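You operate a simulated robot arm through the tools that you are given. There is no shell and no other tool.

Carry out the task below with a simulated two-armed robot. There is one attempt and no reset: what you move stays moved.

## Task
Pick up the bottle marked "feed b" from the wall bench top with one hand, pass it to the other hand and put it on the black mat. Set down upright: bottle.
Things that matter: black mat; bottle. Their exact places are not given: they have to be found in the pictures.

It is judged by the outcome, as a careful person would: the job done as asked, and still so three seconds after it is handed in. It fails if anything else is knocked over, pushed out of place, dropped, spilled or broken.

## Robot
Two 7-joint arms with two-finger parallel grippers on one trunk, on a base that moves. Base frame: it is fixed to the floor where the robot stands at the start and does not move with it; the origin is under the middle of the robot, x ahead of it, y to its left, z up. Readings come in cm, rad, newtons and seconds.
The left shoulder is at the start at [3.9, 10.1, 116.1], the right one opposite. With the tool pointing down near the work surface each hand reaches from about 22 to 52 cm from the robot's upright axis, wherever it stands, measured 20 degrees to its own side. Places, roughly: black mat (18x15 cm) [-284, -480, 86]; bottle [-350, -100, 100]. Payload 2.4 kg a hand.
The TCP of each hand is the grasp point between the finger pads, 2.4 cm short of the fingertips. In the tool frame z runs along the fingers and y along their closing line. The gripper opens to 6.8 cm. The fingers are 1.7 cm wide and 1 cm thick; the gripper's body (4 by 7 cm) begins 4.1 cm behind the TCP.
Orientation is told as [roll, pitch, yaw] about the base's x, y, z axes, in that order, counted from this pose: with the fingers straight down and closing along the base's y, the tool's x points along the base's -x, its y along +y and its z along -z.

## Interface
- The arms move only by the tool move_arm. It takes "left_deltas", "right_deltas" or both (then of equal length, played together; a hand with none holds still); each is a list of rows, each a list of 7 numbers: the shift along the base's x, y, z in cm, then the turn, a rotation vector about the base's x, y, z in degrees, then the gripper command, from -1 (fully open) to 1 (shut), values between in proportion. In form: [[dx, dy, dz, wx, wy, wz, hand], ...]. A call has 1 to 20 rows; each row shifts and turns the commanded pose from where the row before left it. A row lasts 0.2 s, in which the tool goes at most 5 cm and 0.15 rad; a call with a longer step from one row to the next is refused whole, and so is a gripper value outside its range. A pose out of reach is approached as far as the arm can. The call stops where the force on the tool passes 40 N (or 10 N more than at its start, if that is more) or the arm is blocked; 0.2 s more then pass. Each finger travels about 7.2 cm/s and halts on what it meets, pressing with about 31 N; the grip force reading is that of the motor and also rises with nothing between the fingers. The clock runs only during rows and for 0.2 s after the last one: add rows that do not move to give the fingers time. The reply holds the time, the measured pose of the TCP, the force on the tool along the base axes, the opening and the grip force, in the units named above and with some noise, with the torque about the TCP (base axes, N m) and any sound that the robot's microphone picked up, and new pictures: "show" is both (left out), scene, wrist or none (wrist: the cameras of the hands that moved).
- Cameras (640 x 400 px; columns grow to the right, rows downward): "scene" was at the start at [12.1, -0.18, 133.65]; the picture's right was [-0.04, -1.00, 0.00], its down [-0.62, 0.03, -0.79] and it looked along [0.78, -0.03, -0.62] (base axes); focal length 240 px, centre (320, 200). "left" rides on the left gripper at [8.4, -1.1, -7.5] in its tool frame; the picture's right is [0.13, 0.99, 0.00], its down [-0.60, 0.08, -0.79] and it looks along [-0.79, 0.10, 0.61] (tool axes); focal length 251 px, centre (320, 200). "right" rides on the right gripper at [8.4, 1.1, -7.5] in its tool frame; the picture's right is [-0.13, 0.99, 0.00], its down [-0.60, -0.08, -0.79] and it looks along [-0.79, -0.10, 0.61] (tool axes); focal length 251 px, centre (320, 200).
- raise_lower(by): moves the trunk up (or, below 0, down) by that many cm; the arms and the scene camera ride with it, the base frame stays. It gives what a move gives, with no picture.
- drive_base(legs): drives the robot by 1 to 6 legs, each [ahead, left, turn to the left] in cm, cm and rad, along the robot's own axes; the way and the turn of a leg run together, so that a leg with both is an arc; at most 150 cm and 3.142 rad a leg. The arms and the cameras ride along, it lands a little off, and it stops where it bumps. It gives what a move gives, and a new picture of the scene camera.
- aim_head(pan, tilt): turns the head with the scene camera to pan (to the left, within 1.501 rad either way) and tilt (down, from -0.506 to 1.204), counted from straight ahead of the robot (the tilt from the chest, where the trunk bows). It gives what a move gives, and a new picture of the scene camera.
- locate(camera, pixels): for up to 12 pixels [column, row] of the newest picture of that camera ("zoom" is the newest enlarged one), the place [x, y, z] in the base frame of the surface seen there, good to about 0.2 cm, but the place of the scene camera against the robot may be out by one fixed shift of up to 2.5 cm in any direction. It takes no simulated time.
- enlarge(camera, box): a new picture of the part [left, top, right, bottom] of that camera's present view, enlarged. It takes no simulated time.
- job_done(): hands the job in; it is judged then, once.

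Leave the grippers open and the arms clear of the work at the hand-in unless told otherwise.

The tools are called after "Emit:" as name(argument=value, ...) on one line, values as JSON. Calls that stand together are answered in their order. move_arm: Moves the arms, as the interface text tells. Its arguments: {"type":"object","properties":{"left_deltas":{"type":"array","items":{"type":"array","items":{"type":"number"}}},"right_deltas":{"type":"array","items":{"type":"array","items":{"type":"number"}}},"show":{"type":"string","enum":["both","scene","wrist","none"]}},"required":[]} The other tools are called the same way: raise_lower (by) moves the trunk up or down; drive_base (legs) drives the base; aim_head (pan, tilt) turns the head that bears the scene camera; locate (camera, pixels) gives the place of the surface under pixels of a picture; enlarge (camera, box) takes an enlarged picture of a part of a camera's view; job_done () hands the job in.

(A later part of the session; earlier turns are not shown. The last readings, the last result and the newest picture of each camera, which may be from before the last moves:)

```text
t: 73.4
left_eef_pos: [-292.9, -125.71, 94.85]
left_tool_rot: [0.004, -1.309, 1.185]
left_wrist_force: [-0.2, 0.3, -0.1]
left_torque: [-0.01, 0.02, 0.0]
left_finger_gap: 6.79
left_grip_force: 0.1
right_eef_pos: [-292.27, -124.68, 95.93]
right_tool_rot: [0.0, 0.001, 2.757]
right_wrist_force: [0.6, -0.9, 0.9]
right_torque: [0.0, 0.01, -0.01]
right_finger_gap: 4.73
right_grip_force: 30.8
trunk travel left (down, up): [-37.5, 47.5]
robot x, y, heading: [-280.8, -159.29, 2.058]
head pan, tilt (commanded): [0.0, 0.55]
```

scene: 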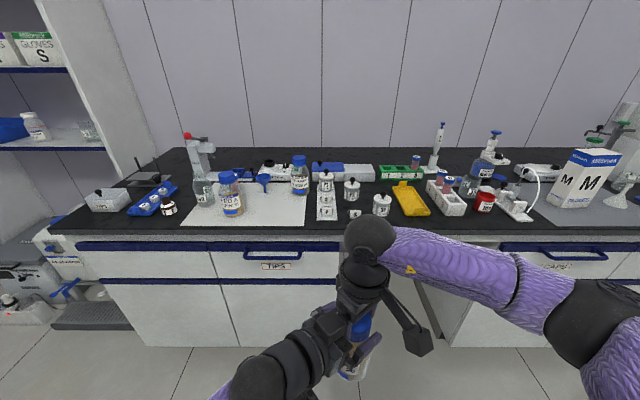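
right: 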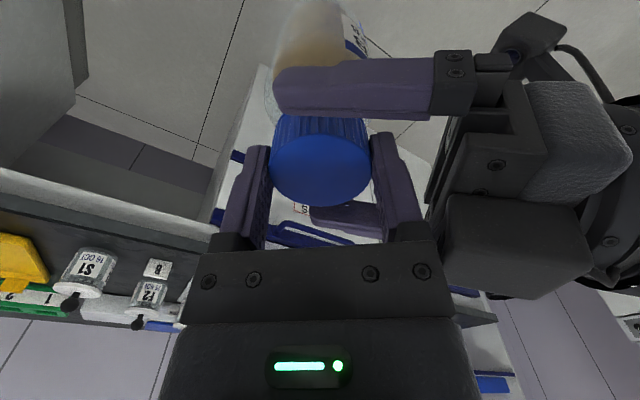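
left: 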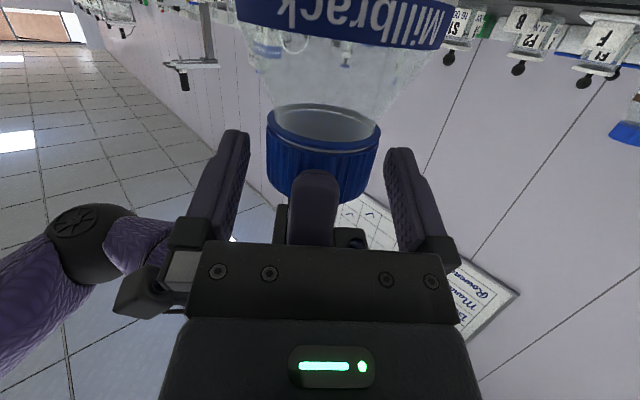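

The left fingers are open and the bottle stays in the right hand. The right wrist force reads oddly small, so I'll hold a moment and read again before moving.

Emit:
move_arm(right_deltas=[[0, 0, 0, 0, 0, 0, 1], [0, 0, 0, 0, 0, 0, 1], [0, 0, 0, 0, 0, 0, 1]], show="wrist")

Emit:
enlarge(camera="scene", box=[280, 240, 460, 390])

```text
t: 74.2
left_eef_pos: [-292.83, -125.69, 94.76]
left_tool_rot: [0.003, -1.31, 1.185]
left_wrist_force: [-0.6, -0.3, -0.2]
left_torque: [-0.03, -0.01, 0.02]
left_finger_gap: 6.83
left_grip_force: 0.1
right_eef_pos: [-292.09, -124.61, 95.89]
right_tool_rot: [0.0, 0.001, 2.759]
right_wrist_force: [-0.6, 0.4, 0.0]
right_torque: [-0.05, 0.03, -0.02]
right_finger_gap: 4.76
right_grip_force: 31.0
trunk travel left (down, up): [-37.5, 47.5]
robot x, y, heading: [-280.73, -159.1, 2.056]
head pan, tilt (commanded): [0.0, 0.55]
```

right: 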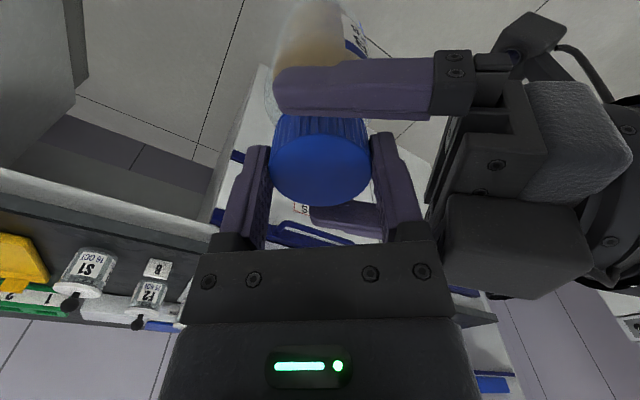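

```text
2.67 times, centred on (370, 315) of scene
```

zoom: 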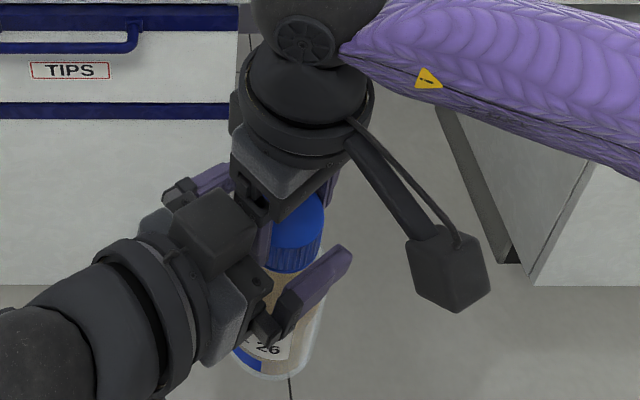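

The right hand holds at 31 N and the bottle hangs free with nothing beneath it. I'll slowly draw the left hand back along its own pointing direction, clear of the cap.

Emit:
move_arm(left_deltas=[[-0.27, -0.67, 0.19, 0, 0, 0, -1], [-0.36, -0.9, 0.26, 0, 0, 0, -1], [-0.54, -1.34, 0.39, 0, 0, 0, -1], [-0.54, -1.34, 0.39, 0, 0, 0, -1], [-0.54, -1.34, 0.39, 0, 0, 0, -1], [0, 0, 0, 0, 0, 0, -1]], right_deltas=[[0, 0, 0, 0, 0, 0, 1], [0, 0, 0, 0, 0, 0, 1], [0, 0, 0, 0, 0, 0, 1], [0, 0, 0, 0, 0, 0, 1], [0, 0, 0, 0, 0, 0, 1], [0, 0, 0, 0, 0, 0, 1]], show="both")

```text
t: 75.6
left_eef_pos: [-295.26, -131.41, 96.41]
left_tool_rot: [0.002, -1.31, 1.185]
left_wrist_force: [-0.2, 0.4, 0.7]
left_torque: [0.03, 0.01, -0.02]
left_finger_gap: 6.82
left_grip_force: 0.1
right_eef_pos: [-292.17, -124.62, 95.81]
right_tool_rot: [-0.002, 0.001, 2.757]
right_wrist_force: [-0.3, 0.4, -0.6]
right_torque: [-0.01, -0.01, -0.01]
right_finger_gap: 4.72
right_grip_force: 31.4
trunk travel left (down, up): [-37.5, 47.5]
robot x, y, heading: [-280.66, -159.22, 2.06]
head pan, tilt (commanded): [0.0, 0.55]
```

scene: 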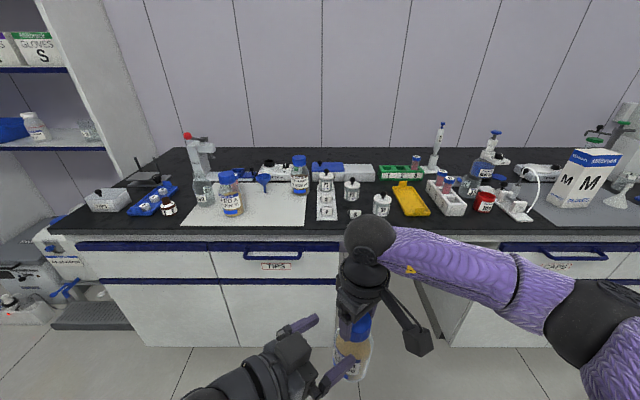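
right: 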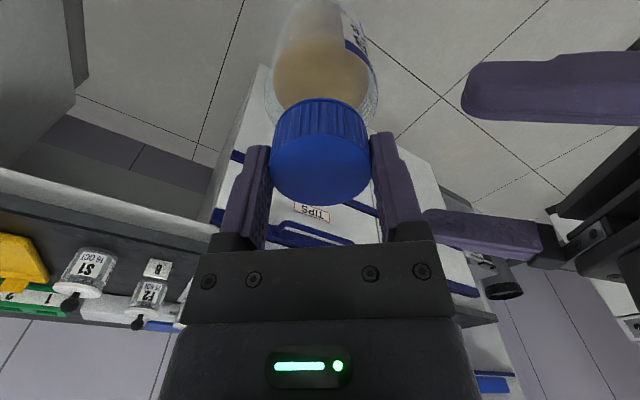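
left: 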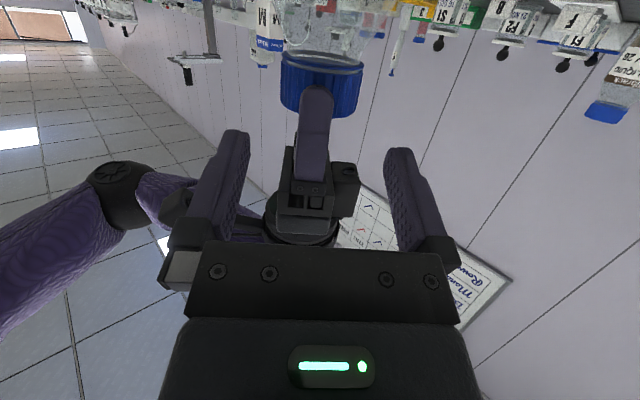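

The bottle is now solely in the right hand, and the left hand is clear. I'll move the left hand away to the left and up, turn it back to point down, and park it there. The right hand keeps holding.

Emit:
move_arm(left_deltas=[[-2.12, -1.13, 1, 0, 0, 0, -1], [-2.12, -1.13, 1.5, 0, 0, 0, -1], [-2.12, -1.13, 2, 0, 0, 0, -1], [-2.12, -1.13, 2.5, 0, 0, 0, -1], [-2.12, -1.13, 2.5, 0, 0, 0, -1], [0, 0, 1, 0, 0, 8.33, -1], [0, 0, 1, 0, 0, 8.33, -1], [0, 0, 1, 0, 0, 8.33, -1], [0, 0, 0, 0, 0, 8.33, -1], [0, 0, 0, 0, 0, 8.33, -1], [0, 0, 0, 0, 0, 8.33, -1], [0, 0, 0, -7.36, -3.91, 0, -1], [0, 0, 0, -7.36, -3.91, 0, -1], [0, 0, 0, -7.36, -3.91, 0, -1], [0, 0, 0, -7.36, -3.91, 0, -1], [0, 0, 0, -7.36, -3.91, 0, -1], [0, 0, 0, -7.36, -3.91, 0, -1], [0, 0, 0, -7.36, -3.91, 0, -1], [0, 0, 0, -7.36, -3.91, 0, -1], [0, 0, 0, -7.36, -3.91, 0, -1]], show="both")

```text
t: 79.8
left_eef_pos: [-310.89, -131.4, 107.22]
left_tool_rot: [0.002, 0.003, 2.058]
left_wrist_force: [-0.5, -0.3, -0.6]
left_torque: [0.0, -0.02, 0.0]
left_finger_gap: 6.79
left_grip_force: 0.0
left hand out of reach, approached as far as the arm can: row 6, 7, 8, 9, 10
right_eef_pos: [-292.18, -124.7, 95.96]
right_tool_rot: [0.0, 0.001, 2.759]
right_wrist_force: [0.3, 0.0, -0.5]
right_torque: [0.01, -0.01, 0.0]
right_finger_gap: 4.77
right_grip_force: 31.5
trunk travel left (down, up): [-37.5, 47.5]
robot x, y, heading: [-280.86, -159.11, 2.062]
head pan, tilt (commanded): [0.0, 0.55]
```

scene: 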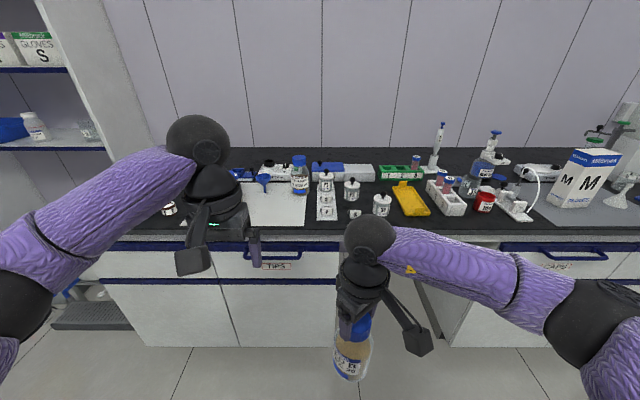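
left: 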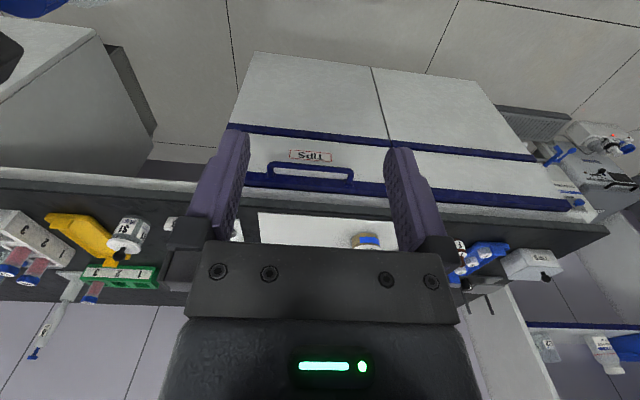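

The left hand is parked pointing down and FEED B hangs upright in the right hand. I'll raise the right hand about 11 cm for travel and bring the left hand back about 9 cm and up.

Emit:
move_arm(left_deltas=[[0.7, -1.32, 0.5, 0, 0, 0, -1], [0.7, -1.32, 0.5, 0, 0, 0, -1], [0.7, -1.32, 0.5, 0, 0, 0, -1], [0.7, -1.32, 0.5, 0, 0, 0, -1], [0.7, -1.32, 0.5, 0, 0, 0, -1], [0.7, -1.32, 0.5, 0, 0, 0, -1], [0, 0, 0, 0, 0, 0, -1]], right_deltas=[[0, 0, 1.5, 0, 0, 0, 1], [0, 0, 1.5, 0, 0, 0, 1], [0, 0, 2, 0, 0, 0, 1], [0, 0, 2, 0, 0, 0, 1], [0, 0, 2, 0, 0, 0, 1], [0, 0, 2, 0, 0, 0, 1], [0, 0, 0, 0, 0, 0, 1]], show="both")

Emit:
enlarge(camera="scene", box=[260, 200, 460, 350])

```text
t: 81.4
left_eef_pos: [-306.65, -139.38, 110.08]
left_tool_rot: [0.0, 0.003, 2.057]
left_wrist_force: [0.1, 0.1, 0.0]
left_torque: [-0.02, 0.0, 0.0]
left_finger_gap: 6.8
left_grip_force: 0.0
right_eef_pos: [-292.14, -124.54, 106.9]
right_tool_rot: [0.001, 0.0, 2.756]
right_wrist_force: [0.2, 0.3, -4.9]
right_torque: [-0.03, -0.03, -0.02]
right_finger_gap: 4.75
right_grip_force: 31.1
trunk travel left (down, up): [-37.5, 47.5]
robot x, y, heading: [-280.85, -159.24, 2.058]
head pan, tilt (commanded): [0.0, 0.55]
```

scene: 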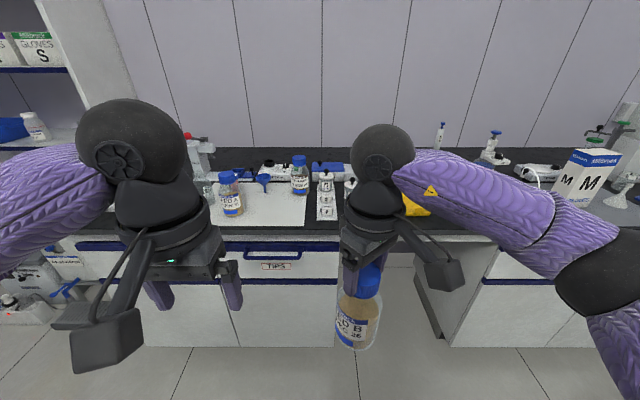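
right: 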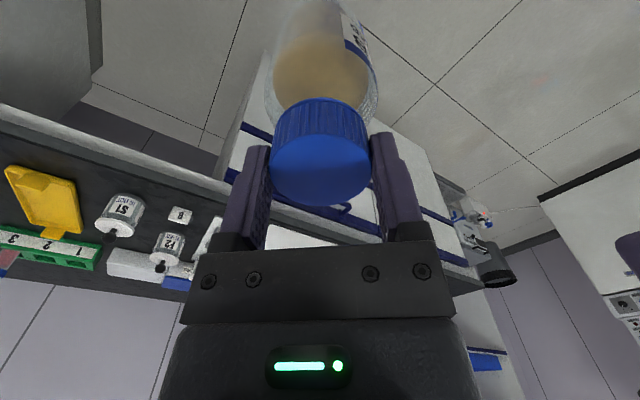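
left: 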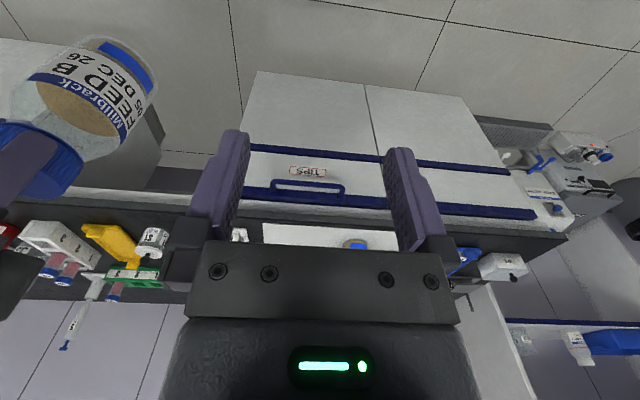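

```text
2.67 times, centred on (360, 275) of scene
```

zoom: 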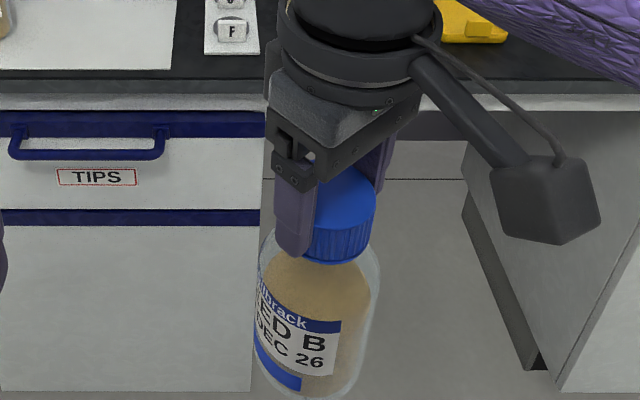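

The right wrist now reads about 4.9 N, so the bottle's weight is in the right hand. FEED B hangs upright with its base near z = 91.6. Next I'll turn left about 90° to look along the aisle and find a route to the mat.

Emit:
drive_base(legs=[[0, 0, 1.2]])

Emit:
aim_head(pan=0.9, tilt=0.3)

```text
t: 84.8
left_eef_pos: [-308.38, -176.53, 110.14]
left_tool_rot: [0.003, 0.003, -3.005]
left_wrist_force: [0.2, 0.5, 0.2]
left_torque: [0.01, 0.01, 0.0]
left_finger_gap: 6.78
left_grip_force: 0.0
right_eef_pos: [-317.2, -157.84, 106.92]
right_tool_rot: [0.001, -0.001, -2.305]
right_wrist_force: [-0.2, -0.5, -3.9]
right_torque: [0.02, 0.04, 0.0]
right_finger_gap: 4.75
right_grip_force: 30.9
trunk travel left (down, up): [-37.5, 47.5]
robot x, y, heading: [-280.87, -159.45, -3.006]
head pan, tilt (commanded): [0.0, 0.55]
```

scene: 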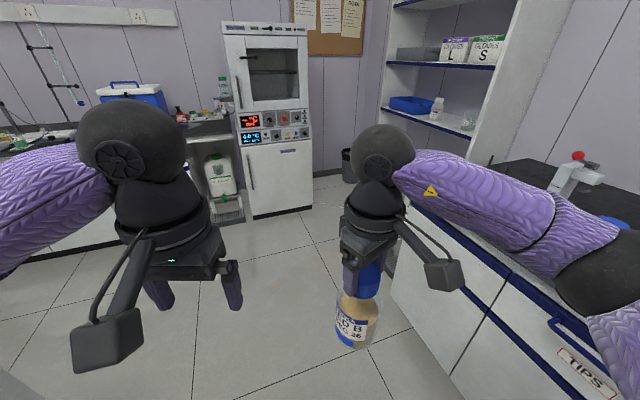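

```text
t: 86.0
left_eef_pos: [-308.42, -176.51, 110.06]
left_tool_rot: [0.0, 0.001, -3.006]
left_wrist_force: [0.3, 0.7, 0.1]
left_torque: [0.0, -0.01, -0.01]
left_finger_gap: 6.8
left_grip_force: 0.1
right_eef_pos: [-317.23, -157.85, 106.86]
right_tool_rot: [-0.001, -0.001, -2.305]
right_wrist_force: [-0.1, -0.1, -4.4]
right_torque: [0.0, 0.0, 0.0]
right_finger_gap: 4.72
right_grip_force: 31.3
trunk travel left (down, up): [-37.5, 47.5]
robot x, y, heading: [-280.85, -159.28, -3.006]
head pan, tilt (commanded): [0.901, 0.3]
```

scene: 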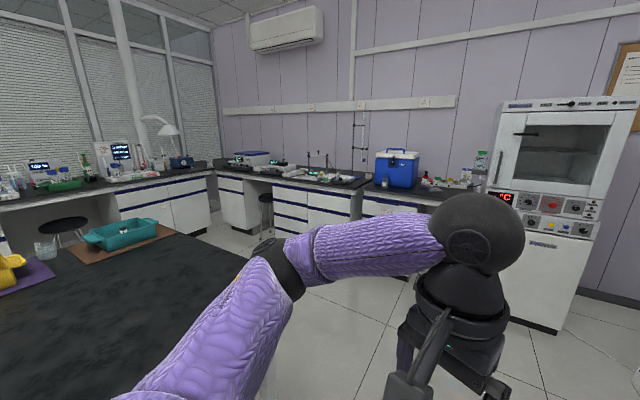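

The mat should be about 320 cm away, around pixel (181,163) on the bench near the corner by the windows. I'll zoom in there.

Emit:
enlarge(camera="scene", box=[100, 120, 260, 240])

Emit:
locate(camera="scene", pixels=[[181, 163], [181, 170], [150, 178], [195, 170], [210, 165], [120, 185], [165, 172], [240, 170], [195, 235], [130, 240], [170, 232], [60, 190]])

```text
3.33 times, centred on (180, 180) of scene
```

zoom: 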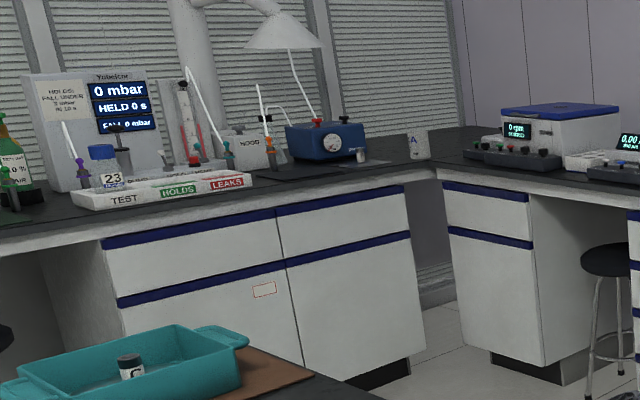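

```text
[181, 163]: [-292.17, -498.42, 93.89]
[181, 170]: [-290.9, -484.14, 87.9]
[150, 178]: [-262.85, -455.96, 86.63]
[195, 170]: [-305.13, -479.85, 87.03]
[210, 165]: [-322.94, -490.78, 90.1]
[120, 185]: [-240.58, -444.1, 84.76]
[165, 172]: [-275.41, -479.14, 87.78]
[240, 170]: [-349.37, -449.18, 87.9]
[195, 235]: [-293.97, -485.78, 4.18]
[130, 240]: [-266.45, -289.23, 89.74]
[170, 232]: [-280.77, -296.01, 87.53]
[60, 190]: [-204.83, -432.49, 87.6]
```

The mat is black on a black bench, in front of the blue device around [-290, -484]. That bench's front edge is near n = -281 in the room-aligned frame. The route is to go down the aisle, turn left, and pass between the table and the back bench, so I'll measure the table edge and stool for clearance.

Emit:
locate(camera="scene", pixels=[[185, 236], [200, 243], [220, 255], [240, 268], [262, 245], [265, 200], [225, 215], [270, 180], [330, 200], [400, 200], [330, 300], [350, 350]])

Emit:
enlarge(camera="scene", box=[160, 130, 420, 300])

```text
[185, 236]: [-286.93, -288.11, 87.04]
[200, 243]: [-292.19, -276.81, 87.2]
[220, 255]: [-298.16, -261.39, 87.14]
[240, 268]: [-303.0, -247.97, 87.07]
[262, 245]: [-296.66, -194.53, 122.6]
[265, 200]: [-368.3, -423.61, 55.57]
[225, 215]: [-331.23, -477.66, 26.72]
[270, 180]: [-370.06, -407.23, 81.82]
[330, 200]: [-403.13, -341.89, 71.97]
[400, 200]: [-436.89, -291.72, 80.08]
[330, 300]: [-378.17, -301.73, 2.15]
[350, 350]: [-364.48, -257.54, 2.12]
```

```text
2.35 times, centred on (290, 215) of scene
```

zoom: 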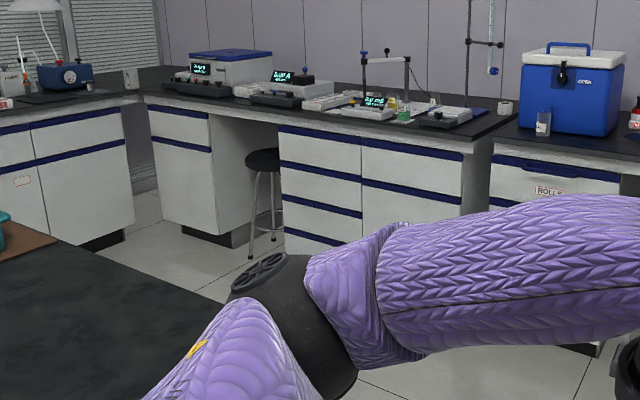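

The table's edge is at u ≈ -388 and the back bench and stool are at u ≈ -510, leaving a passage about 120 cm wide. I'll turn to face down the aisle, drive 127 cm to the middle of that passage, then turn left toward the mat bench.

Emit:
aim_head(pan=0.0, tilt=0.5)

Emit:
drive_base(legs=[[0, 0, 0.349], [65, 0, 0], [62, 0, 0]])

```text
t: 87.2
left_eef_pos: [-308.34, -176.64, 110.24]
left_tool_rot: [0.002, 0.002, -3.006]
left_wrist_force: [0.3, 0.5, -0.2]
left_torque: [-0.03, -0.01, -0.01]
left_finger_gap: 6.8
left_grip_force: 0.1
right_eef_pos: [-317.1, -157.88, 106.89]
right_tool_rot: [0.002, -0.001, -2.305]
right_wrist_force: [-0.2, 0.0, -3.9]
right_torque: [-0.01, -0.01, 0.03]
right_finger_gap: 4.73
right_grip_force: 30.7
trunk travel left (down, up): [-37.5, 47.5]
robot x, y, heading: [-280.86, -159.45, -3.003]
head pan, tilt (commanded): [0.0, 0.499]
```

scene: 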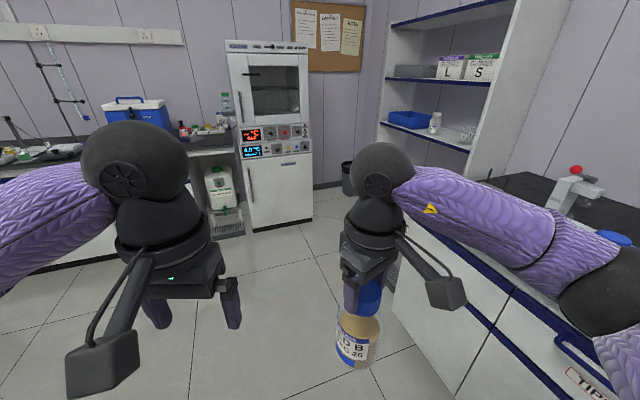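

```text
t: 94.9
left_eef_pos: [-411.62, -244.42, 110.15]
left_tool_rot: [0.002, 0.003, -2.651]
left_wrist_force: [0.8, 0.1, -0.9]
left_torque: [-0.02, 0.02, 0.02]
left_finger_gap: 6.81
left_grip_force: 0.2
right_eef_pos: [-426.26, -229.91, 106.89]
right_tool_rot: [-0.001, 0.0, -1.95]
right_wrist_force: [0.1, -1.5, -3.8]
right_torque: [0.0, -0.02, 0.04]
right_finger_gap: 4.76
right_grip_force: 31.0
trunk travel left (down, up): [-37.5, 47.5]
robot x, y, heading: [-392.22, -218.47, -2.647]
head pan, tilt (commanded): [0.0, 0.499]
```

scene: 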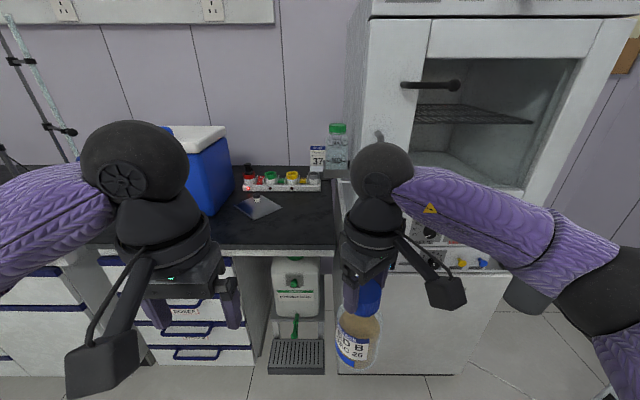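

I'm now in the passage at [-392, -218], 68 cm from the back bench. I'll turn left about 90° to face the mat bench.

Emit:
drive_base(legs=[[0, 0, 1.561]])

```text
t: 99.1
left_eef_pos: [-365.95, -238.37, 110.12]
left_tool_rot: [0.001, 0.002, -1.086]
left_wrist_force: [1.0, 0.6, -0.1]
left_torque: [0.01, 0.01, 0.0]
left_finger_gap: 6.81
left_grip_force: 0.0
right_eef_pos: [-380.47, -253.11, 106.89]
right_tool_rot: [-0.001, 0.0, -0.386]
right_wrist_force: [-0.3, -0.9, -4.3]
right_torque: [0.03, 0.0, 0.0]
right_finger_gap: 4.78
right_grip_force: 31.1
trunk travel left (down, up): [-37.5, 47.5]
robot x, y, heading: [-391.42, -218.35, -1.083]
head pan, tilt (commanded): [0.0, 0.499]
```

scene: 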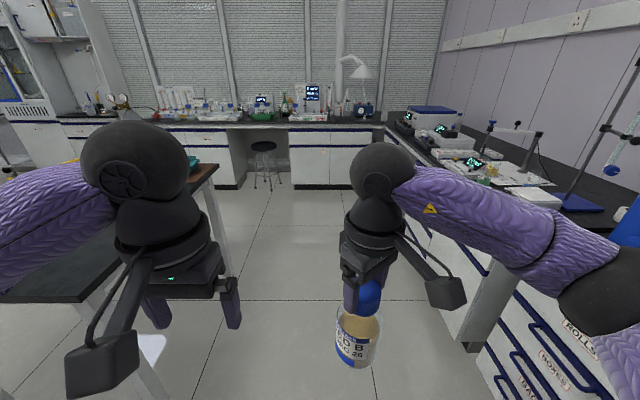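

The passage ahead is clear, with the table to the left and the back bench to the right. The mat bench is ahead with its lamp and blue device. I'll drive 140 cm forward.

Emit:
drive_base(legs=[[75, 0, 0], [70, 0, 0]])

```text
t: 106.6
left_eef_pos: [-299.32, -366.07, 110.14]
left_tool_rot: [0.0, 0.003, -1.097]
left_wrist_force: [0.7, 0.0, 0.4]
left_torque: [0.0, -0.01, -0.02]
left_finger_gap: 6.83
left_grip_force: 0.1
right_eef_pos: [-314.19, -380.79, 106.86]
right_tool_rot: [0.0, 0.0, -0.396]
right_wrist_force: [-0.5, -1.1, -3.7]
right_torque: [-0.01, 0.04, -0.01]
right_finger_gap: 4.75
right_grip_force: 30.2
trunk travel left (down, up): [-37.5, 47.5]
robot x, y, heading: [-324.79, -345.66, -1.093]
head pan, tilt (commanded): [0.0, 0.499]
```

scene: 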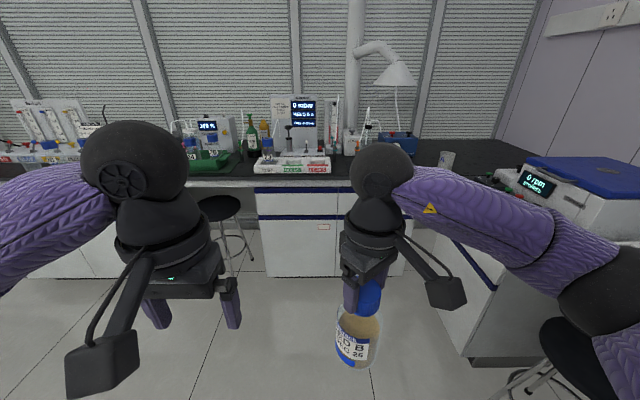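

The mat area is partly hidden behind my right wrist. I'll drive 40 cm closer and then look down at the bench.

Emit:
drive_base(legs=[[38, 0, 0.01]])

Emit:
aim_head(pan=-0.25, tilt=0.6)

```text
t: 109.0
left_eef_pos: [-281.15, -399.7, 110.06]
left_tool_rot: [0.003, 0.003, -1.081]
left_wrist_force: [-0.4, -0.1, -0.4]
left_torque: [-0.01, 0.01, 0.0]
left_finger_gap: 6.81
left_grip_force: 0.0
right_eef_pos: [-295.62, -414.57, 106.91]
right_tool_rot: [0.001, 0.001, -0.379]
right_wrist_force: [0.0, -0.1, -4.1]
right_torque: [-0.01, 0.01, -0.01]
right_finger_gap: 4.72
right_grip_force: 31.3
trunk travel left (down, up): [-37.5, 47.5]
robot x, y, heading: [-307.15, -379.95, -1.077]
head pan, tilt (commanded): [0.0, 0.499]
```

scene: 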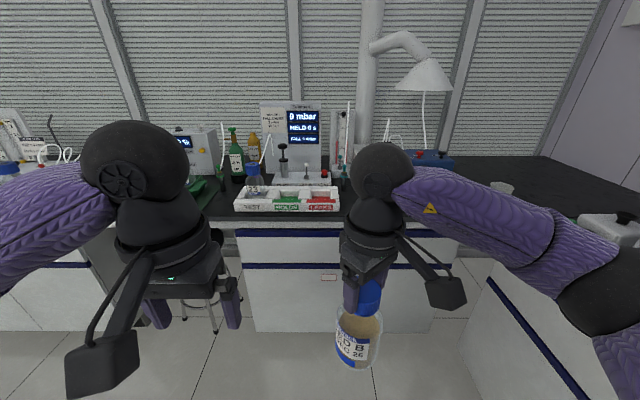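

```text
t: 109.8
left_eef_pos: [-281.14, -399.72, 110.16]
left_tool_rot: [-0.001, 0.0, -1.079]
left_wrist_force: [0.1, 0.3, 0.4]
left_torque: [0.06, -0.01, 0.02]
left_finger_gap: 6.81
left_grip_force: 0.0
right_eef_pos: [-295.68, -414.5, 106.8]
right_tool_rot: [-0.001, -0.001, -0.381]
right_wrist_force: [-0.5, 0.8, -4.0]
right_torque: [-0.02, 0.0, -0.01]
right_finger_gap: 4.72
right_grip_force: 31.1
trunk travel left (down, up): [-37.5, 47.5]
robot x, y, heading: [-307.2, -379.94, -1.077]
head pan, tilt (commanded): [-0.25, 0.6]
```

scene: 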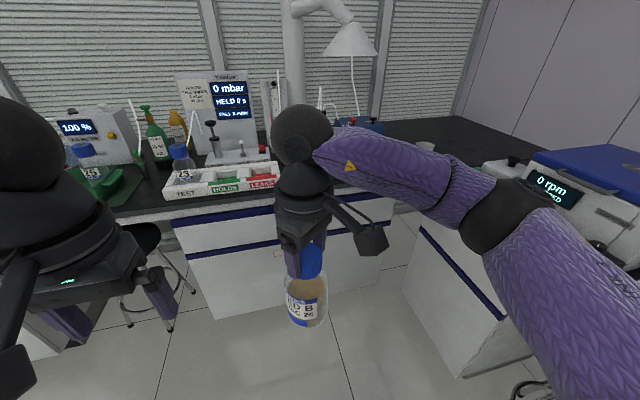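

My right arm hides the mat. Turning the base about 0.36 rad to the right should bring the mat into the gap between my hands, with plenty of clearance for the turn.

Emit:
drive_base(legs=[[0, 0, -0.4]])

Emit:
aim_head(pan=0.0, tilt=0.55)

```text
t: 111.4
left_eef_pos: [-290.87, -408.3, 110.16]
left_tool_rot: [0.002, 0.002, -1.479]
left_wrist_force: [0.3, 0.3, 0.1]
left_torque: [0.04, 0.01, -0.01]
left_finger_gap: 6.8
left_grip_force: 0.1
right_eef_pos: [-309.93, -416.21, 106.86]
right_tool_rot: [0.0, 0.001, -0.779]
right_wrist_force: [0.8, 0.3, -4.0]
right_torque: [-0.01, -0.02, -0.02]
right_finger_gap: 4.73
right_grip_force: 31.1
trunk travel left (down, up): [-37.5, 47.5]
robot x, y, heading: [-306.91, -379.9, -1.473]
head pan, tilt (commanded): [-0.25, 0.6]
```

scene: 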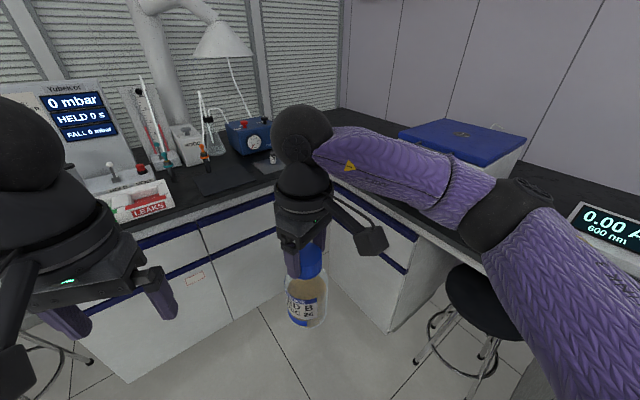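

```text
t: 112.1
left_eef_pos: [-290.83, -408.18, 110.14]
left_tool_rot: [0.001, 0.001, -1.478]
left_wrist_force: [0.2, -0.8, 0.4]
left_torque: [0.02, 0.02, -0.01]
left_finger_gap: 6.79
left_grip_force: 0.0
right_eef_pos: [-309.88, -416.17, 106.83]
right_tool_rot: [0.0, -0.001, -0.779]
right_wrist_force: [-0.5, 0.6, -3.4]
right_torque: [-0.02, 0.02, 0.01]
right_finger_gap: 4.72
right_grip_force: 30.9
trunk travel left (down, up): [-37.5, 47.5]
robot x, y, heading: [-306.99, -380.21, -1.473]
head pan, tilt (commanded): [0.0, 0.55]
```

scene: 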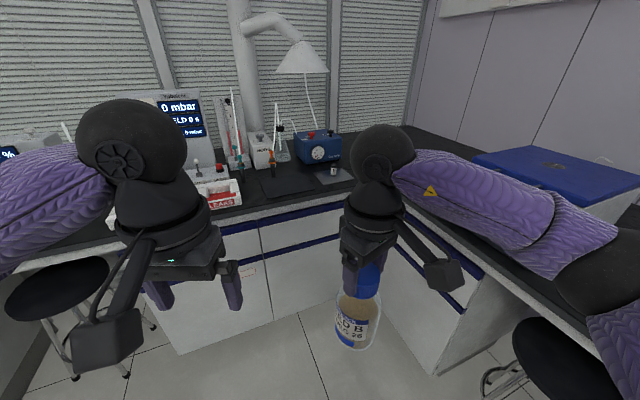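

Now I can see a dark rectangle on the bench at about (285,183), in front of the blue device, and a greyer pad with a small item at (333,175). I'll enlarge and locate them.

Emit:
enlarge(camera="scene", box=[210, 110, 390, 222])

Emit:
locate(camera="scene", pixels=[[285, 183], [262, 190], [308, 180], [268, 197], [316, 188], [258, 180], [300, 172], [333, 172], [330, 182], [350, 178], [270, 165], [290, 205]])

```text
3.56 times, centred on (300, 166) of scene
```

zoom: 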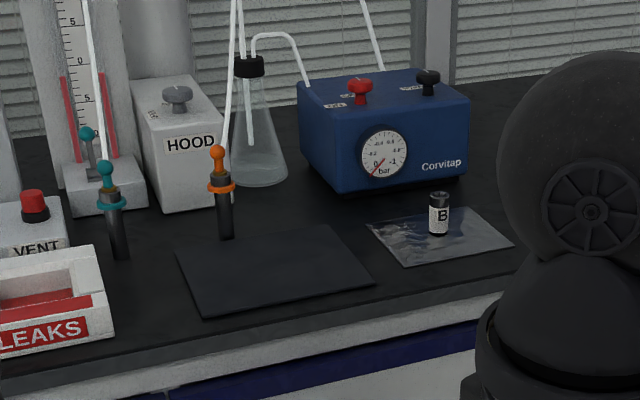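

```text
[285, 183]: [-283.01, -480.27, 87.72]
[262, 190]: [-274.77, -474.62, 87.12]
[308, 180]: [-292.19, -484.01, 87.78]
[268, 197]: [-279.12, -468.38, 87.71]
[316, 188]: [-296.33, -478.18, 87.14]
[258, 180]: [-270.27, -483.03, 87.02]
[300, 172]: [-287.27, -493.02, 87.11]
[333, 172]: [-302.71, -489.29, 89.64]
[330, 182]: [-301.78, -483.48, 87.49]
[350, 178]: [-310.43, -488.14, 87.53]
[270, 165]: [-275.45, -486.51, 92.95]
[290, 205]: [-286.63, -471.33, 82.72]
```

The black mat is the dark sheet centred near (285,185), scene reading [-283, -480.3, 87.7]. A small orange-ringed tap stands just behind it to the left, with a vial on a clear pad to the right. I'll check how far my right elbow sticks out and how tall the items on the right-hand back bench are.

Emit:
locate(camera="scene", pixels=[[600, 260], [575, 265], [620, 230], [560, 165], [480, 160], [450, 185], [500, 150], [300, 65], [240, 120], [275, 120], [590, 300], [635, 330]])

Emit:
aim_head(pan=-0.8, tilt=0.5)

```text
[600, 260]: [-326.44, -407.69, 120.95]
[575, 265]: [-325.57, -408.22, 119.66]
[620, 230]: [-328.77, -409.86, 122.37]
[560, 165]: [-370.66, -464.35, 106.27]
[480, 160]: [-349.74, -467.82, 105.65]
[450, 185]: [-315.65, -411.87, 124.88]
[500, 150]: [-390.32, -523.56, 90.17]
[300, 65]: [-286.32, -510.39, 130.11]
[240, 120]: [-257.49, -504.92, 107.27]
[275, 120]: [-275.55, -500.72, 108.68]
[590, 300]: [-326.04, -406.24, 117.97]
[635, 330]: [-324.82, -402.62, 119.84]
```

```text
t: 113.3
left_eef_pos: [-290.9, -408.19, 110.15]
left_tool_rot: [0.003, 0.001, -1.479]
left_wrist_force: [-0.4, 0.2, -0.8]
left_torque: [0.03, -0.02, -0.01]
left_finger_gap: 6.8
left_grip_force: 0.0
right_eef_pos: [-309.91, -416.12, 106.83]
right_tool_rot: [0.0, 0.001, -0.779]
right_wrist_force: [-1.0, 0.2, -3.9]
right_torque: [0.02, 0.0, 0.02]
right_finger_gap: 4.72
right_grip_force: 30.6
trunk travel left (down, up): [-37.5, 47.5]
robot x, y, heading: [-306.99, -380.11, -1.475]
head pan, tilt (commanded): [-0.799, 0.499]
```

scene: 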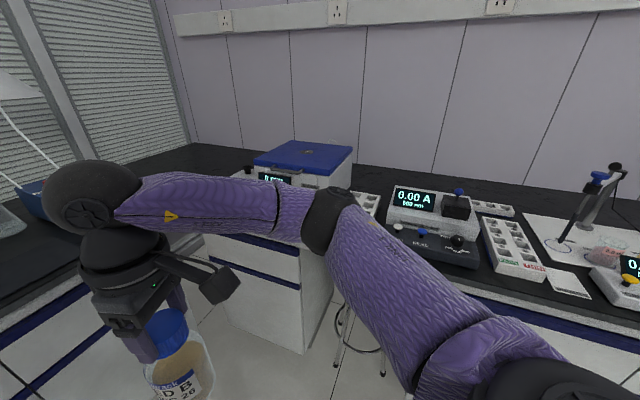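

The elbow sits only about 26 cm to my right, so there's ample clearance to the back bench. Here in open space I'll turn the right hand's yaw back 40° to straight and extend it to about 44 cm forward and 13 cm right, for comfortable reach over the mat.

Emit:
move_arm(right_deltas=[[-0.4, -0.6, 0, 0, 0, -4, 1], [-0.7, -1.1, 0, 0, 0, -4.5, 1], [-0.75, -1.2, 0, 0, 0, -4.5, 1], [-0.75, -1.2, 0, 0, 0, -4.5, 1], [-0.75, -1.2, 0, 0, 0, -4.5, 1], [-0.75, -1.2, 0, 0, 0, -4.5, 1], [-0.75, -1.2, 0, 0, 0, -4.5, 1], [-0.6, -0.9, 0, 0, 0, -4.5, 1], [-0.4, -0.5, 0, 0, 0, -4.5, 1], [0, 0, 0, 0, 0, 0, 1]], show="wrist")

```text
t: 115.5
left_eef_pos: [-290.98, -408.16, 110.15]
left_tool_rot: [0.003, 0.002, -1.478]
left_wrist_force: [0.2, 0.4, 0.1]
left_torque: [-0.02, 0.0, 0.02]
left_finger_gap: 6.8
left_grip_force: 0.0
right_eef_pos: [-315.82, -425.23, 106.97]
right_tool_rot: [0.0, 0.0, -1.478]
right_wrist_force: [0.9, 0.2, -4.3]
right_torque: [0.0, -0.02, -0.03]
right_finger_gap: 4.71
right_grip_force: 31.0
trunk travel left (down, up): [-37.5, 47.5]
robot x, y, heading: [-307.07, -379.87, -1.474]
head pan, tilt (commanded): [-0.799, 0.499]
```

right: 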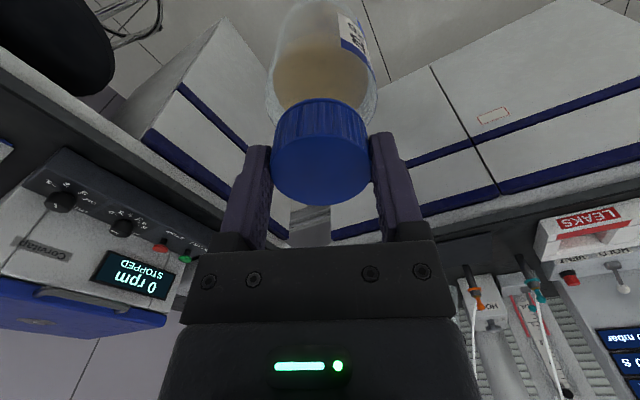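

The right hand is squared up and steady. Now I'll turn the base back to face the mat bench squarely and move 30 cm forward and 12.5 cm right, still well short of the bench.

Emit:
drive_base(legs=[[0, 0, 0.388], [30, -12.5, 0]])

Emit:
aim_head(pan=-0.1, tilt=0.7)

```text
t: 118.8
left_eef_pos: [-278.44, -432.21, 110.12]
left_tool_rot: [0.001, 0.003, -1.086]
left_wrist_force: [0.6, 0.5, -0.4]
left_torque: [0.0, 0.0, -0.02]
left_finger_gap: 6.8
left_grip_force: 0.1
right_eef_pos: [-294.92, -457.45, 106.83]
right_tool_rot: [0.0, 0.003, -1.087]
right_wrist_force: [0.2, 0.9, -5.4]
right_torque: [0.01, 0.01, 0.02]
right_finger_gap: 4.69
right_grip_force: 31.2
trunk travel left (down, up): [-37.5, 47.5]
robot x, y, heading: [-303.68, -412.02, -1.09]
head pan, tilt (commanded): [-0.799, 0.499]
```

scene: 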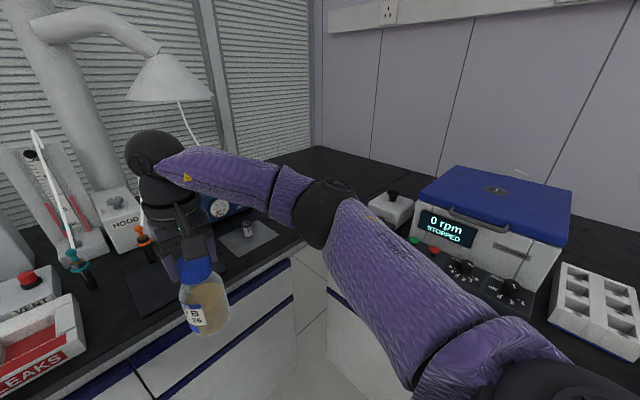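

```text
t: 119.8
left_eef_pos: [-278.39, -432.06, 110.12]
left_tool_rot: [0.001, 0.001, -1.088]
left_wrist_force: [-0.6, 0.1, 0.6]
left_torque: [0.02, -0.03, -0.03]
left_finger_gap: 6.82
left_grip_force: 0.0
right_eef_pos: [-295.04, -457.31, 106.84]
right_tool_rot: [0.001, 0.0, -1.084]
right_wrist_force: [0.3, -0.6, -3.9]
right_torque: [0.02, 0.0, 0.01]
right_finger_gap: 4.73
right_grip_force: 30.6
trunk travel left (down, up): [-37.5, 47.5]
robot x, y, heading: [-304.18, -412.24, -1.083]
head pan, tilt (commanded): [-0.099, 0.7]
```

scene: 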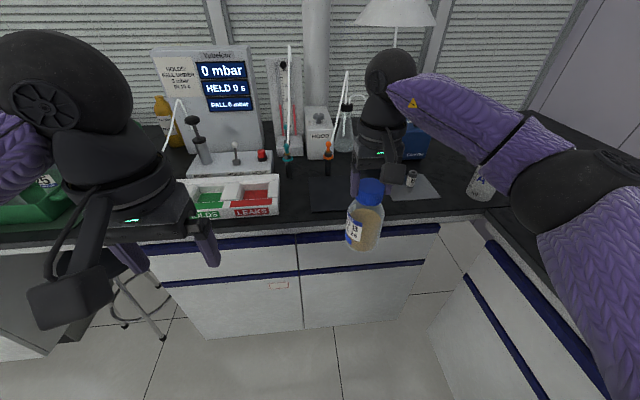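

The mat is now visible behind the bottle, around (330,195). I'll enlarge to see its edges and the tap behind it.

Emit:
enlarge(camera="scene", box=[260, 110, 460, 235])

Emit:
locate(camera="scene", pixels=[[311, 180], [311, 209], [330, 178], [345, 178], [330, 209], [342, 206], [318, 195], [340, 195], [328, 160], [328, 172], [300, 195], [412, 178]])

```text
3.20 times, centred on (360, 172) of scene
```

zoom: 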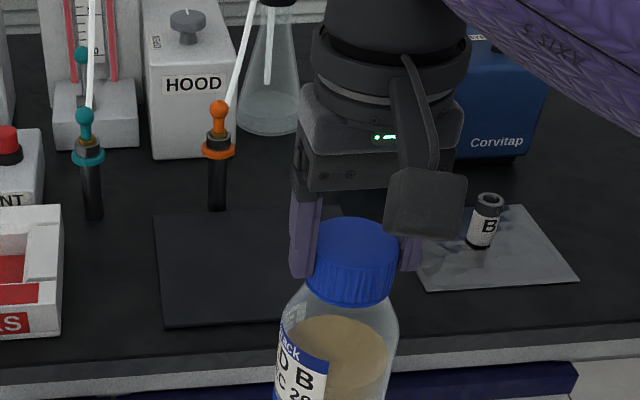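

```text
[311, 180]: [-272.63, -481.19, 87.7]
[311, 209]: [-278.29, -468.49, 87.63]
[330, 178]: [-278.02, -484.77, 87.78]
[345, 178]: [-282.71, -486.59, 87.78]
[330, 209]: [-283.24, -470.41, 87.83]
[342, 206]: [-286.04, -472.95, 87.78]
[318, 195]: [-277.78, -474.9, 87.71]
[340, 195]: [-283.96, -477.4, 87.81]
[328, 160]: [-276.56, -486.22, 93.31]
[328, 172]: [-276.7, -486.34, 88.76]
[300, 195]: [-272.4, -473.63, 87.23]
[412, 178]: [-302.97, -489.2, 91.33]
```

The mat lies square to the bench. Correcting for the scene-camera shift, its true centre is about [-282.6, -478] and its top about z = 85.5, with the tap right at its back edge. I'll aim the bottle at [-284.4, -476.9], slightly toward the front and right. First I'll pull the left hand back 6 cm, then drive 19 cm forward and stop for a check.

Emit:
move_arm(left_deltas=[[-0.93, 1.77, 0, 0, 0, 0, -1], [-0.93, 1.77, 0, 0, 0, 0, -1], [-0.93, 1.77, 0, 0, 0, 0, -1]], show="none")

Emit:
drive_base(legs=[[18, 0.2, 0]])

```text
t: 120.7
left_eef_pos: [-281.13, -426.71, 110.03]
left_tool_rot: [0.002, 0.0, -1.088]
left_wrist_force: [0.4, 0.2, 0.2]
left_torque: [0.02, 0.04, -0.02]
left_finger_gap: 6.77
left_grip_force: 0.0
right_eef_pos: [-295.01, -457.32, 106.91]
right_tool_rot: [0.001, 0.0, -1.086]
right_wrist_force: [0.4, -0.1, -3.7]
right_torque: [0.01, 0.03, -0.03]
right_finger_gap: 4.71
right_grip_force: 30.9
trunk travel left (down, up): [-37.5, 47.5]
robot x, y, heading: [-304.21, -412.1, -1.084]
head pan, tilt (commanded): [-0.099, 0.7]
```

```text
t: 122.2
left_eef_pos: [-272.49, -442.91, 110.24]
left_tool_rot: [0.001, 0.002, -1.086]
left_wrist_force: [-0.5, -0.4, 0.2]
left_torque: [0.02, 0.02, -0.01]
left_finger_gap: 6.8
left_grip_force: 0.0
right_eef_pos: [-286.26, -473.51, 106.82]
right_tool_rot: [0.001, 0.003, -1.086]
right_wrist_force: [0.0, -0.2, -3.4]
right_torque: [0.02, 0.0, 0.01]
right_finger_gap: 4.7
right_grip_force: 30.8
trunk travel left (down, up): [-37.5, 47.5]
robot x, y, heading: [-295.73, -428.24, -1.089]
head pan, tilt (commanded): [-0.099, 0.7]
```

scene: 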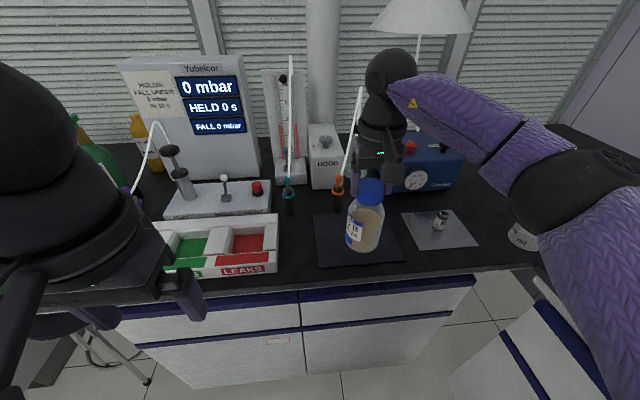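

The bottle is now over the front of the mat, and the mat's outline is visible around it from about (315,215) to (404,262). I'll enlarge and locate its corners, then get a view from the right wrist.

Emit:
enlarge(camera="scene", box=[270, 130, 470, 280])

Emit:
locate(camera="scene", pixels=[[316, 216], [320, 264], [402, 259], [390, 215], [330, 240], [395, 240], [337, 205], [338, 190], [372, 185], [360, 250], [440, 220], [225, 268]])

Emit:
move_arm(right_deltas=[[0, 0, 0, 0, 0, 0, 1]], show="wrist")

```text
2.67 times, centred on (370, 205) of scene
```

zoom: 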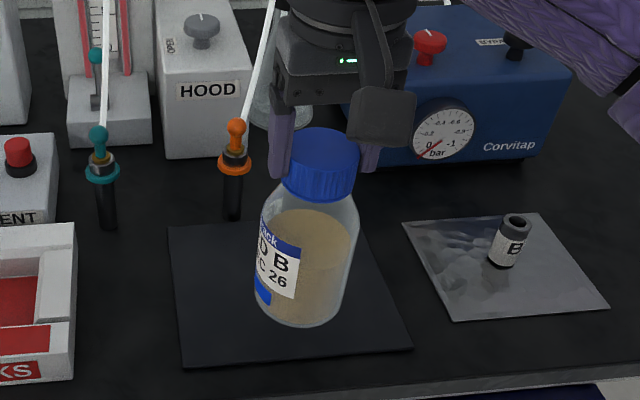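

```text
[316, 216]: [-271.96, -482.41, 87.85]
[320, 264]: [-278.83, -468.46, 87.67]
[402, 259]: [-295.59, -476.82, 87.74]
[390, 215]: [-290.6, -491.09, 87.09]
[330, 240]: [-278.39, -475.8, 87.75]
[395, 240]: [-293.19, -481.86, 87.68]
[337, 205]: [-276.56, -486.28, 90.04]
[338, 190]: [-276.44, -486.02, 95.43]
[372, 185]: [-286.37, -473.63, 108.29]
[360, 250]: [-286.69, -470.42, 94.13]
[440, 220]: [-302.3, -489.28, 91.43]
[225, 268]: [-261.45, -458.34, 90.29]
```

```text
t: 122.6
left_eef_pos: [-272.51, -442.92, 110.2]
left_tool_rot: [0.002, 0.002, -1.088]
left_wrist_force: [0.5, -0.2, 0.0]
left_torque: [0.01, 0.0, 0.02]
left_finger_gap: 6.8
left_grip_force: 0.1
right_eef_pos: [-286.22, -473.43, 106.84]
right_tool_rot: [-0.001, 0.001, -1.085]
right_wrist_force: [0.0, -1.1, -3.2]
right_torque: [0.04, -0.03, 0.0]
right_finger_gap: 4.72
right_grip_force: 31.2
trunk travel left (down, up): [-37.5, 47.5]
robot x, y, heading: [-295.64, -428.05, -1.085]
head pan, tilt (commanded): [-0.099, 0.7]
```

right: 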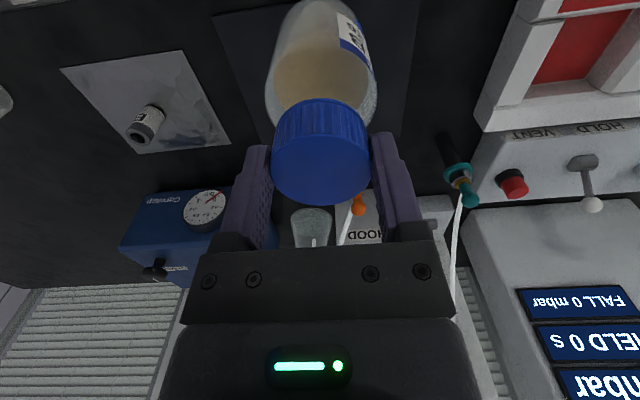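

The right wrist camera shows the mat's edges, from (213,15) down to about (258,140) on one side and (415,5) to (402,135) on the other. I'll locate points there for true coordinates without the scene-camera shift.

Emit:
enlarge(camera="right", box=[190, 0, 430, 150])

Emit:
locate(camera="right", pixels=[[225, 20], [232, 50], [248, 100], [256, 130], [405, 20], [402, 60], [398, 110], [396, 130], [410, 3], [217, 17], [440, 60], [145, 120]])

```text
2.67 times, centred on (310, 75) of right
```

zoom: 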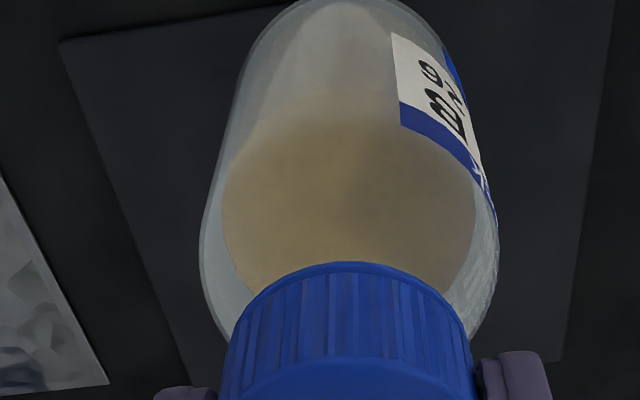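

```text
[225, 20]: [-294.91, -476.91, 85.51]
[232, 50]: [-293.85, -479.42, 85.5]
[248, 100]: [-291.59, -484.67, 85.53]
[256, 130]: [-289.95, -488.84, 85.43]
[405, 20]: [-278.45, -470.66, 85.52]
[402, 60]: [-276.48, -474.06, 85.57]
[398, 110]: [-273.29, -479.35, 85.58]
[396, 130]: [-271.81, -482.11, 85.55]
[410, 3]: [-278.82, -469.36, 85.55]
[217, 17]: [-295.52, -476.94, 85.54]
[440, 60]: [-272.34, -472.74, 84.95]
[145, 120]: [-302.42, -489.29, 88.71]
```

The wrist camera gives a mat top at z = 85.53 and a centre near [-283.9, -479.7]. I'll set the bottle slightly frontward of centre, at about [-285.0, -478.7], which keeps it 12 cm from the tap. That needs 5 cm forward and 1.3 cm right, so I'll use the base.

Emit:
drive_base(legs=[[5.2, -1.3, 0]])

Emit:
move_arm(right_deltas=[[0, 0, 0, 0, 0, 0, 1]], show="wrist")

```text
t: 123.5
left_eef_pos: [-271.16, -448.02, 110.15]
left_tool_rot: [0.001, 0.004, -1.088]
left_wrist_force: [0.1, 0.3, -0.9]
left_torque: [0.01, 0.0, 0.0]
left_finger_gap: 6.8
left_grip_force: 0.1
right_eef_pos: [-285.05, -478.73, 106.8]
right_tool_rot: [0.0, 0.001, -1.086]
right_wrist_force: [-0.1, 0.3, -4.6]
right_torque: [0.01, -0.02, 0.03]
right_finger_gap: 4.69
right_grip_force: 31.1
trunk travel left (down, up): [-37.5, 47.5]
robot x, y, heading: [-293.97, -433.1, -1.084]
head pan, tilt (commanded): [-0.099, 0.7]
```

scene: 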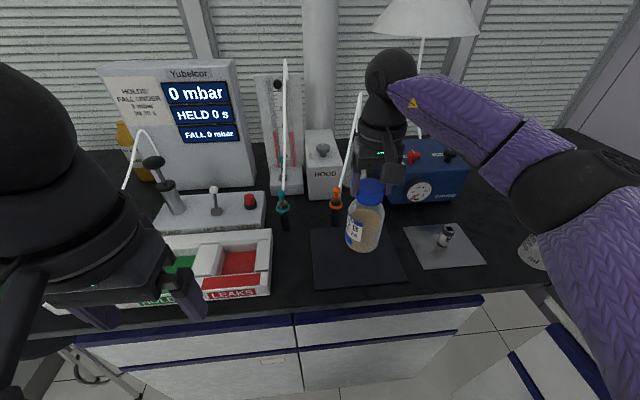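

```text
t: 123.9
left_eef_pos: [-271.32, -448.07, 110.23]
left_tool_rot: [0.002, -0.001, -1.087]
left_wrist_force: [-0.6, 0.0, 0.7]
left_torque: [0.0, -0.01, 0.01]
left_finger_gap: 6.81
left_grip_force: 0.1
right_eef_pos: [-285.16, -478.61, 106.9]
right_tool_rot: [0.0, 0.002, -1.086]
right_wrist_force: [0.5, 0.0, -4.6]
right_torque: [0.0, 0.02, -0.03]
right_finger_gap: 4.7
right_grip_force: 30.5
trunk travel left (down, up): [-37.5, 47.5]
robot x, y, heading: [-293.96, -433.07, -1.087]
head pan, tilt (commanded): [-0.099, 0.7]
```

right: 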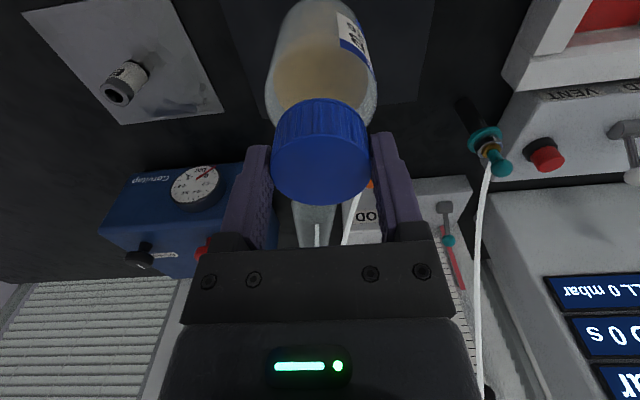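

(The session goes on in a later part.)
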